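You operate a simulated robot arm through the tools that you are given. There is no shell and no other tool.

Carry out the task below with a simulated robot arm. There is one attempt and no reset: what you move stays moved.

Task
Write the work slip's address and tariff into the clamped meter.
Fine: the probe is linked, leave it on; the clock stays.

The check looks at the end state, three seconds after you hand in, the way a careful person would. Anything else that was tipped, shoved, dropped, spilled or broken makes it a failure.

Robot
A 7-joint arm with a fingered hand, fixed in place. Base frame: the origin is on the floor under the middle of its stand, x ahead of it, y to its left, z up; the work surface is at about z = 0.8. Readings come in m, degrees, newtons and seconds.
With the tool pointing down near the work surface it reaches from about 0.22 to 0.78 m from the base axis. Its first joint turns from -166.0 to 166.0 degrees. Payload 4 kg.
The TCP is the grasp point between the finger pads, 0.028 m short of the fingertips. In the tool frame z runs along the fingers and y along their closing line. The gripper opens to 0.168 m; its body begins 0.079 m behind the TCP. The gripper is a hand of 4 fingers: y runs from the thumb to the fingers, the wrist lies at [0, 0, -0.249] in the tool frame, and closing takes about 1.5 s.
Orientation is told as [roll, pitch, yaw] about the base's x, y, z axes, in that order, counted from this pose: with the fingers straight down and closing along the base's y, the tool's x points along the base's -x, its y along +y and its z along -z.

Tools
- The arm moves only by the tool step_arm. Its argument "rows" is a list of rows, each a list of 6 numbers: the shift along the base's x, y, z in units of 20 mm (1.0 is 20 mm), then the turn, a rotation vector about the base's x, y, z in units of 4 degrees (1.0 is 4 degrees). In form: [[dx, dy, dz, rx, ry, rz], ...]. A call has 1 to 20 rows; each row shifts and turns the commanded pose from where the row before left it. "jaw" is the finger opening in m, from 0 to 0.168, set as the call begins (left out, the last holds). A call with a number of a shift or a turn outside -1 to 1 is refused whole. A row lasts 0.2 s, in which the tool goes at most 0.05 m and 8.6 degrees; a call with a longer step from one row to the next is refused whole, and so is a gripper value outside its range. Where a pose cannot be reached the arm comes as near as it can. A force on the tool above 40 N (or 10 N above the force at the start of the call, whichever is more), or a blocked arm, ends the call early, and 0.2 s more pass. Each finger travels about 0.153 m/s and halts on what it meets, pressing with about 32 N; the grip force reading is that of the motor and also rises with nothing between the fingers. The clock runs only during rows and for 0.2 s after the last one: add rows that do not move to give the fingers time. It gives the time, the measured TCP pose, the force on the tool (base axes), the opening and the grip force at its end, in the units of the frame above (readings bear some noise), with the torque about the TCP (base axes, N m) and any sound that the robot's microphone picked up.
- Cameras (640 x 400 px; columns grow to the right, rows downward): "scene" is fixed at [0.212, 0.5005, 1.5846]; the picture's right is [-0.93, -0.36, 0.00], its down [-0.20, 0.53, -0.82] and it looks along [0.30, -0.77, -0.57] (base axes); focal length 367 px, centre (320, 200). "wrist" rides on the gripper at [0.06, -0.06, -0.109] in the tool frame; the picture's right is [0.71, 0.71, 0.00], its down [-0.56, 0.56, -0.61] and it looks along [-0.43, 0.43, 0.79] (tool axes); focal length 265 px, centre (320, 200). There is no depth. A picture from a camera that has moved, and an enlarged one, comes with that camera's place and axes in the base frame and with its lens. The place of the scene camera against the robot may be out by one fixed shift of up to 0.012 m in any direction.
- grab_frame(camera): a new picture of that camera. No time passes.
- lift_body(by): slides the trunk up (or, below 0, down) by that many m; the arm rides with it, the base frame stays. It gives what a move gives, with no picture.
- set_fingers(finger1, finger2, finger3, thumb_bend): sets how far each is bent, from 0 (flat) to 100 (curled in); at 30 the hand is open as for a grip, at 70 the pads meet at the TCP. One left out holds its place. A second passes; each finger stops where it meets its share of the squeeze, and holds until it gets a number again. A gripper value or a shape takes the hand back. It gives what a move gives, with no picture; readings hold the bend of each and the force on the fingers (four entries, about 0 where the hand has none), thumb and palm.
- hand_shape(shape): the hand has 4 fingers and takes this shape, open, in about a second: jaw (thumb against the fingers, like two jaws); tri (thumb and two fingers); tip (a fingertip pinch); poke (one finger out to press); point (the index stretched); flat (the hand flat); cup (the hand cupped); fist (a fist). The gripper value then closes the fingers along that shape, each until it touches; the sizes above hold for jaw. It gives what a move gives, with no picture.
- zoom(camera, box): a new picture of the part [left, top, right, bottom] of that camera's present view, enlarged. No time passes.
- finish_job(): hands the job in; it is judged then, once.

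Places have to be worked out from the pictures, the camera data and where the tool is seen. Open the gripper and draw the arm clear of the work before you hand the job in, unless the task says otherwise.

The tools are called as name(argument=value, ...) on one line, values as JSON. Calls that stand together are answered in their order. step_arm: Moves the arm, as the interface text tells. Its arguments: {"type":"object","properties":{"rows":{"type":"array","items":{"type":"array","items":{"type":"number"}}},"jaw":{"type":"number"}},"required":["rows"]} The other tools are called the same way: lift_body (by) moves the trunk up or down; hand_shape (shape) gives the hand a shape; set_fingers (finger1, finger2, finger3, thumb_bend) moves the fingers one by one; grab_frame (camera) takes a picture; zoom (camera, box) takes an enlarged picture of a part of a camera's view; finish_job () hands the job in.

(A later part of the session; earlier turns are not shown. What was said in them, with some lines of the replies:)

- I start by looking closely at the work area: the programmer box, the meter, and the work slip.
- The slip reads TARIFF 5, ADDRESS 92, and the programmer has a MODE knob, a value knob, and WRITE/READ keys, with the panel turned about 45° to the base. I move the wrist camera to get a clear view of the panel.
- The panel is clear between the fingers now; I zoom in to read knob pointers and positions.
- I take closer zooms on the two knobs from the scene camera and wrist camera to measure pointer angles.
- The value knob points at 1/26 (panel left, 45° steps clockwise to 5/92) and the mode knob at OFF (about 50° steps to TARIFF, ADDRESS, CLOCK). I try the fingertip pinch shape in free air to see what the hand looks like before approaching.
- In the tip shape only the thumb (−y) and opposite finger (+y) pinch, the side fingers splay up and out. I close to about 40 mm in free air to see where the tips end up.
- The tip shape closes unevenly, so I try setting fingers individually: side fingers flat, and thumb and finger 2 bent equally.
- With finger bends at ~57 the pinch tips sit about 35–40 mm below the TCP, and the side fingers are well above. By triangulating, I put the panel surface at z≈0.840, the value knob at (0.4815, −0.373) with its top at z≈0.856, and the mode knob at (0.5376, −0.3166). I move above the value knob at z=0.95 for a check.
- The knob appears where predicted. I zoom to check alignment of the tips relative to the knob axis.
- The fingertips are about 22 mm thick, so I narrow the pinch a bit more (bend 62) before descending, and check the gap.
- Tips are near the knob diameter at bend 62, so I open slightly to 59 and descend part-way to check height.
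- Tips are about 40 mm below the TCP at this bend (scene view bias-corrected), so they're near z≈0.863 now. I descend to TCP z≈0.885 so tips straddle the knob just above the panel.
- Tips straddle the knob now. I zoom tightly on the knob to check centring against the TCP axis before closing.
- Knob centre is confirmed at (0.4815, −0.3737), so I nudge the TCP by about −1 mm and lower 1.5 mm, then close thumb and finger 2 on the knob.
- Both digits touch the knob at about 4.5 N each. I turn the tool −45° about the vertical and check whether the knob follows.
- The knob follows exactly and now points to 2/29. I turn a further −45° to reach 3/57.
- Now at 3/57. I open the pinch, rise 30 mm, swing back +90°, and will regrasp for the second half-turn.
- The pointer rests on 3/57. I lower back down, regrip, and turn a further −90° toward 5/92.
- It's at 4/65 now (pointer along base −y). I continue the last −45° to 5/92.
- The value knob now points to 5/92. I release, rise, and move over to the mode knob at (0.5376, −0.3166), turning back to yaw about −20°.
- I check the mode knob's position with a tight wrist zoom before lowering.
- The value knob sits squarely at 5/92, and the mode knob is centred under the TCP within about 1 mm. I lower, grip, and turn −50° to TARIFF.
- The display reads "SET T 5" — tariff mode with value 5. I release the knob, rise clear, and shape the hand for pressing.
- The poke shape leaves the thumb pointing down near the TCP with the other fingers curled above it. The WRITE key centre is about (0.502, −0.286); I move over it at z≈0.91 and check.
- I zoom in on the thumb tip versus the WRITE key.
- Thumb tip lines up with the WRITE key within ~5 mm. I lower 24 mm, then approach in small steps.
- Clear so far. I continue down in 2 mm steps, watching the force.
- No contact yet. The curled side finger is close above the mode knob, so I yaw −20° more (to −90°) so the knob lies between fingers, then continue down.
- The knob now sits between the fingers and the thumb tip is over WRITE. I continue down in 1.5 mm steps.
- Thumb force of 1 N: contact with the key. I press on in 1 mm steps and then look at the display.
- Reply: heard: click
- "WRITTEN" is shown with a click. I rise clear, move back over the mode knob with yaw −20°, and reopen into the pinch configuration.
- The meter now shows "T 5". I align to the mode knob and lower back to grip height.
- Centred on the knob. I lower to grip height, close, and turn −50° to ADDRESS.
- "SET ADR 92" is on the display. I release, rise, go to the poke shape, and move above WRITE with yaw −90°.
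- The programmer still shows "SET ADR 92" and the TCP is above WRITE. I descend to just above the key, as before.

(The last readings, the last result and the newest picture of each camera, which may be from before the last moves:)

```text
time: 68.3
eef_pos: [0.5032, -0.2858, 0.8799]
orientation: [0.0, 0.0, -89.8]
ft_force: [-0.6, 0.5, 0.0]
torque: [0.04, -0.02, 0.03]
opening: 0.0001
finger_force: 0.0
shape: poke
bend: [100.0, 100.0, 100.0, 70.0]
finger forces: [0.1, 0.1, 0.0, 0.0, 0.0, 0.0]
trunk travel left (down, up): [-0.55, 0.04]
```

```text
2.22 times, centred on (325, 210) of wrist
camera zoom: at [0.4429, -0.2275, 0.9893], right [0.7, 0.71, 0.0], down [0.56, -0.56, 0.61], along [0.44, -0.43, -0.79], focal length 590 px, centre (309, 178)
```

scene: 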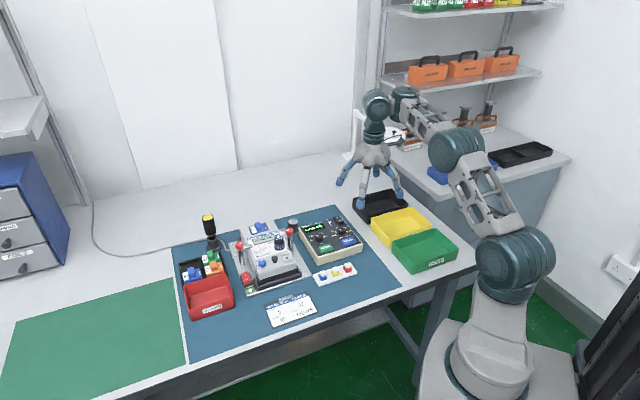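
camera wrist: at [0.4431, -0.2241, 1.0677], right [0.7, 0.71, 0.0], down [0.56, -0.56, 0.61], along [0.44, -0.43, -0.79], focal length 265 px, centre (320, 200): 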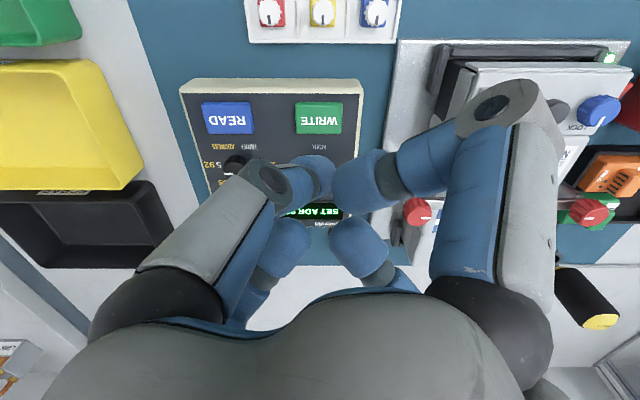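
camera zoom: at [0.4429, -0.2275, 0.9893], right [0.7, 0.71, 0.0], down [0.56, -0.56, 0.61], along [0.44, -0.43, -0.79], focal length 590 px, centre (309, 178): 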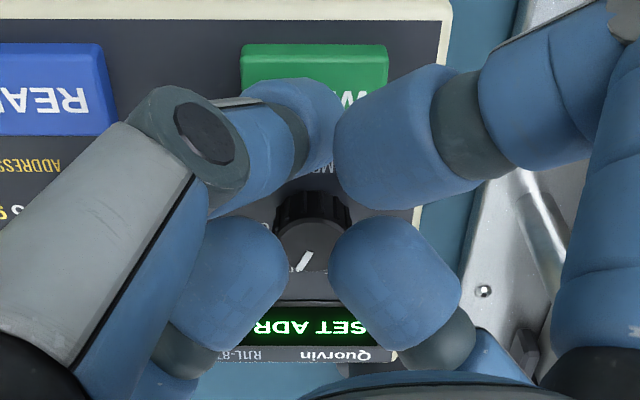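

Display still reads SET ADR with the pointer on ADDRESS. I press WRITE in small steps until it clicks.

step_arm(rows=[[0, 0, -0.075, 0, 0, 0], [0, 0, -0.075, 0, 0, 0], [0, 0, -0.075, 0, 0, 0], [0, 0, -0.05, 0, 0, 0], [0, 0, -0.05, 0, 0, 0], [0, 0, -0.03, 0, 0, 0], [0, 0, 0, 0, 0, 0]])

zoom(camera="wrist", box=[250, 120, 400, 300])

zoom(camera="scene", box=[220, 200, 360, 280])

```text
time: 69.9
eef_pos: [0.5029, -0.2857, 0.8743]
orientation: [0.0, 0.0, -89.7]
ft_force: [0.7, -1.8, 8.6]
torque: [-0.02, -0.01, 0.02]
opening: 0.0
finger_force: 0.1
shape: poke
bend: [100.0, 100.0, 100.0, 70.0]
finger forces: [0.0, 0.0, 0.0, 0.1, 8.1, 0.0]
trunk travel left (down, up): [-0.55, 0.04]
heard: click
```

```text
2.22 times, centred on (325, 210) of wrist
camera zoom: at [0.4424, -0.2273, 0.9833], right [0.7, 0.71, 0.0], down [0.56, -0.56, 0.61], along [0.44, -0.43, -0.79], focal length 590 px, centre (309, 178)
```

zoom: 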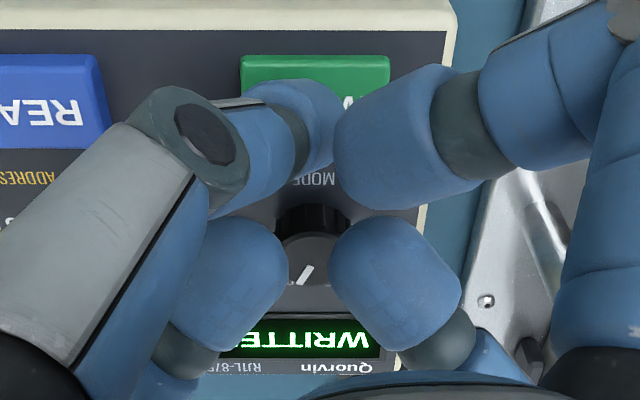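

```text
4.57 times, centred on (290, 240) of scene
camera zoom: at [0.212, 0.5005, 1.5846], right [-0.93, -0.36, 0.0], down [-0.2, 0.53, -0.82], along [0.3, -0.77, -0.57], focal length 1678 px, centre (457, 17)
```

zoom: 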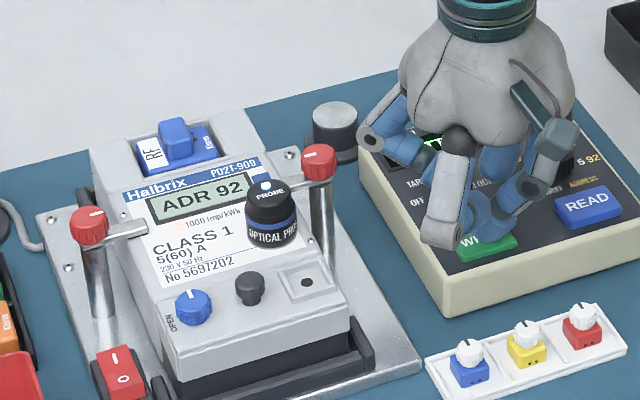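

The meter shows "ADR 92" and the programmer "WRITTEN". I rise well clear, go back toward the start pose, and open the hand there.

step_arm(rows=[[0, 0, 0.5, 0, 0, 0], [0, 0, 1, 0, 0, 0], [0, 0, 1, 0, 0, 0], [0, 0, 1, 0, 0, 0], [0, 0, 1, 0, 0, 0], [0, 0, 1, 0, 0, 0], [0, 0, 1, 0, 0, 0], [0, 0, 1, 0, 0, 0], [0, 0, 1, 0, 0, 0], [0, 0, 1, 0, 0, 0], [0, 0, 1, 0, 0, 0], [0, 0, 1, 0, 0, 0], [0, 0, 1, 0, 0, 0], [-0.8, 0, 0, 0, 0, 0], [-0.8, 0, 0, 0, 0, 0], [-0.8, 0, 0, 0, 0, 0], [-0.8, 0, 0, 0, 0, 0], [-0.8, 0, 0, 0, 0, 0], [-0.8, 0, 0, 0, 0, 0], [0, 0, 0, 0, 0, 0]])

hand_shape(shape="jaw")

grab_frame(camera="scene")

zoom(camera="scene", box=[220, 200, 370, 290])

grab_frame(camera="wrist")

```text
time: 74.1
eef_pos: [0.4081, -0.2847, 1.1229]
orientation: [-0.1, -0.1, -89.7]
ft_force: [-0.7, 0.0, 0.2]
torque: [-0.03, 0.0, 0.02]
opening: 0.0001
finger_force: 0.1
shape: poke
bend: [100.0, 100.0, 100.0, 70.0]
finger forces: [0.1, 0.0, 0.1, 0.0, 0.0, 0.1]
trunk travel left (down, up): [-0.55, 0.04]
```

```text
time: 75.0
eef_pos: [0.4081, -0.2826, 1.1236]
orientation: [-0.2, 0.0, -89.8]
ft_force: [-0.6, -0.4, -0.1]
torque: [0.02, -0.03, -0.02]
opening: 0.1682
finger_force: 0.0
shape: jaw
bend: [30.0, 30.0, 30.0, 30.0]
finger forces: [0.0, 0.0, 0.1, 0.0, 0.0, 0.0]
trunk travel left (down, up): [-0.55, 0.04]
```

```text
taken
```

scene: 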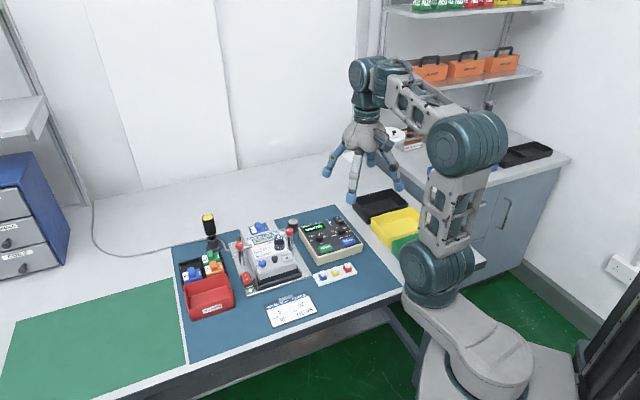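

```text
4.27 times, centred on (295, 245) of scene
camera zoom: at [0.212, 0.5005, 1.5846], right [-0.93, -0.36, 0.0], down [-0.2, 0.53, -0.82], along [0.3, -0.77, -0.57], focal length 1566 px, centre (427, 8)
```

zoom: 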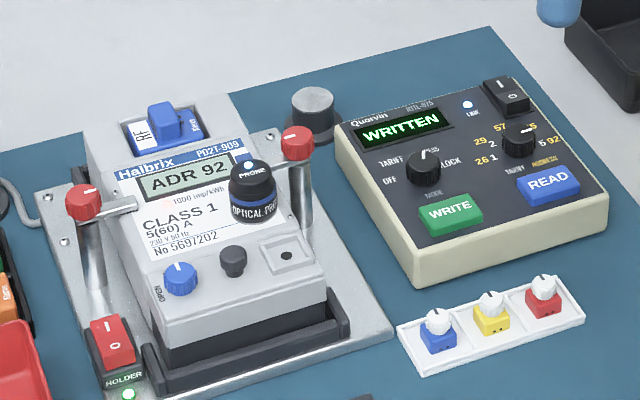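

```text
taken
camera wrist: at [0.3468, -0.2254, 1.2322], right [0.7, 0.71, 0.0], down [0.56, -0.56, 0.61], along [0.44, -0.43, -0.79], focal length 265 px, centre (320, 200)
```

wrist: 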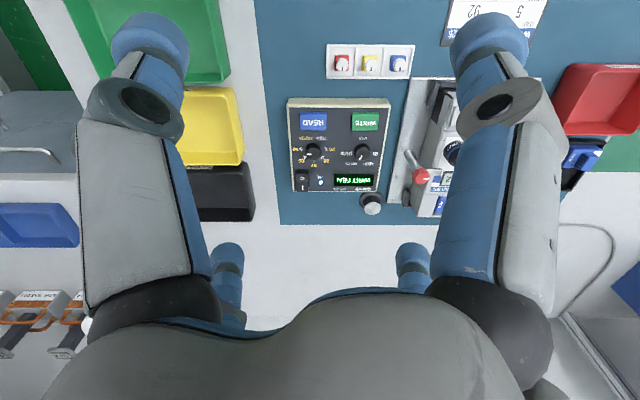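

The meter holds tariff 5 (shown as "T 5" after the first write) and address 92 ("ADR 92"). The probe is still linked, nothing else has moved, and the hand is open and clear, so I hand in.

finish_job()

```text
The job is handed in.
```

The clamped meter now has both values from the work slip: tariff 5 and address 92. I wrote them one at a time on the programmer. It showed "WRITTEN" after each, and the meter's display read "T 5" and then "ADR 92".

- **Probe and clock:** I left the probe on and linked. The mode knob never went to CLOCK, so the clock was not touched.
- **Programmer:** I left its mode knob at ADDRESS and its value knob at 5/92. Both started elsewhere (OFF and 1/26).
- **Bench and arm:** Nothing else looks moved or tipped in the final pictures. I handed in with the hand open and the arm clear of the bench.

I did not use the READ key to double-check the stored values; the meter's own display is the confirmation.
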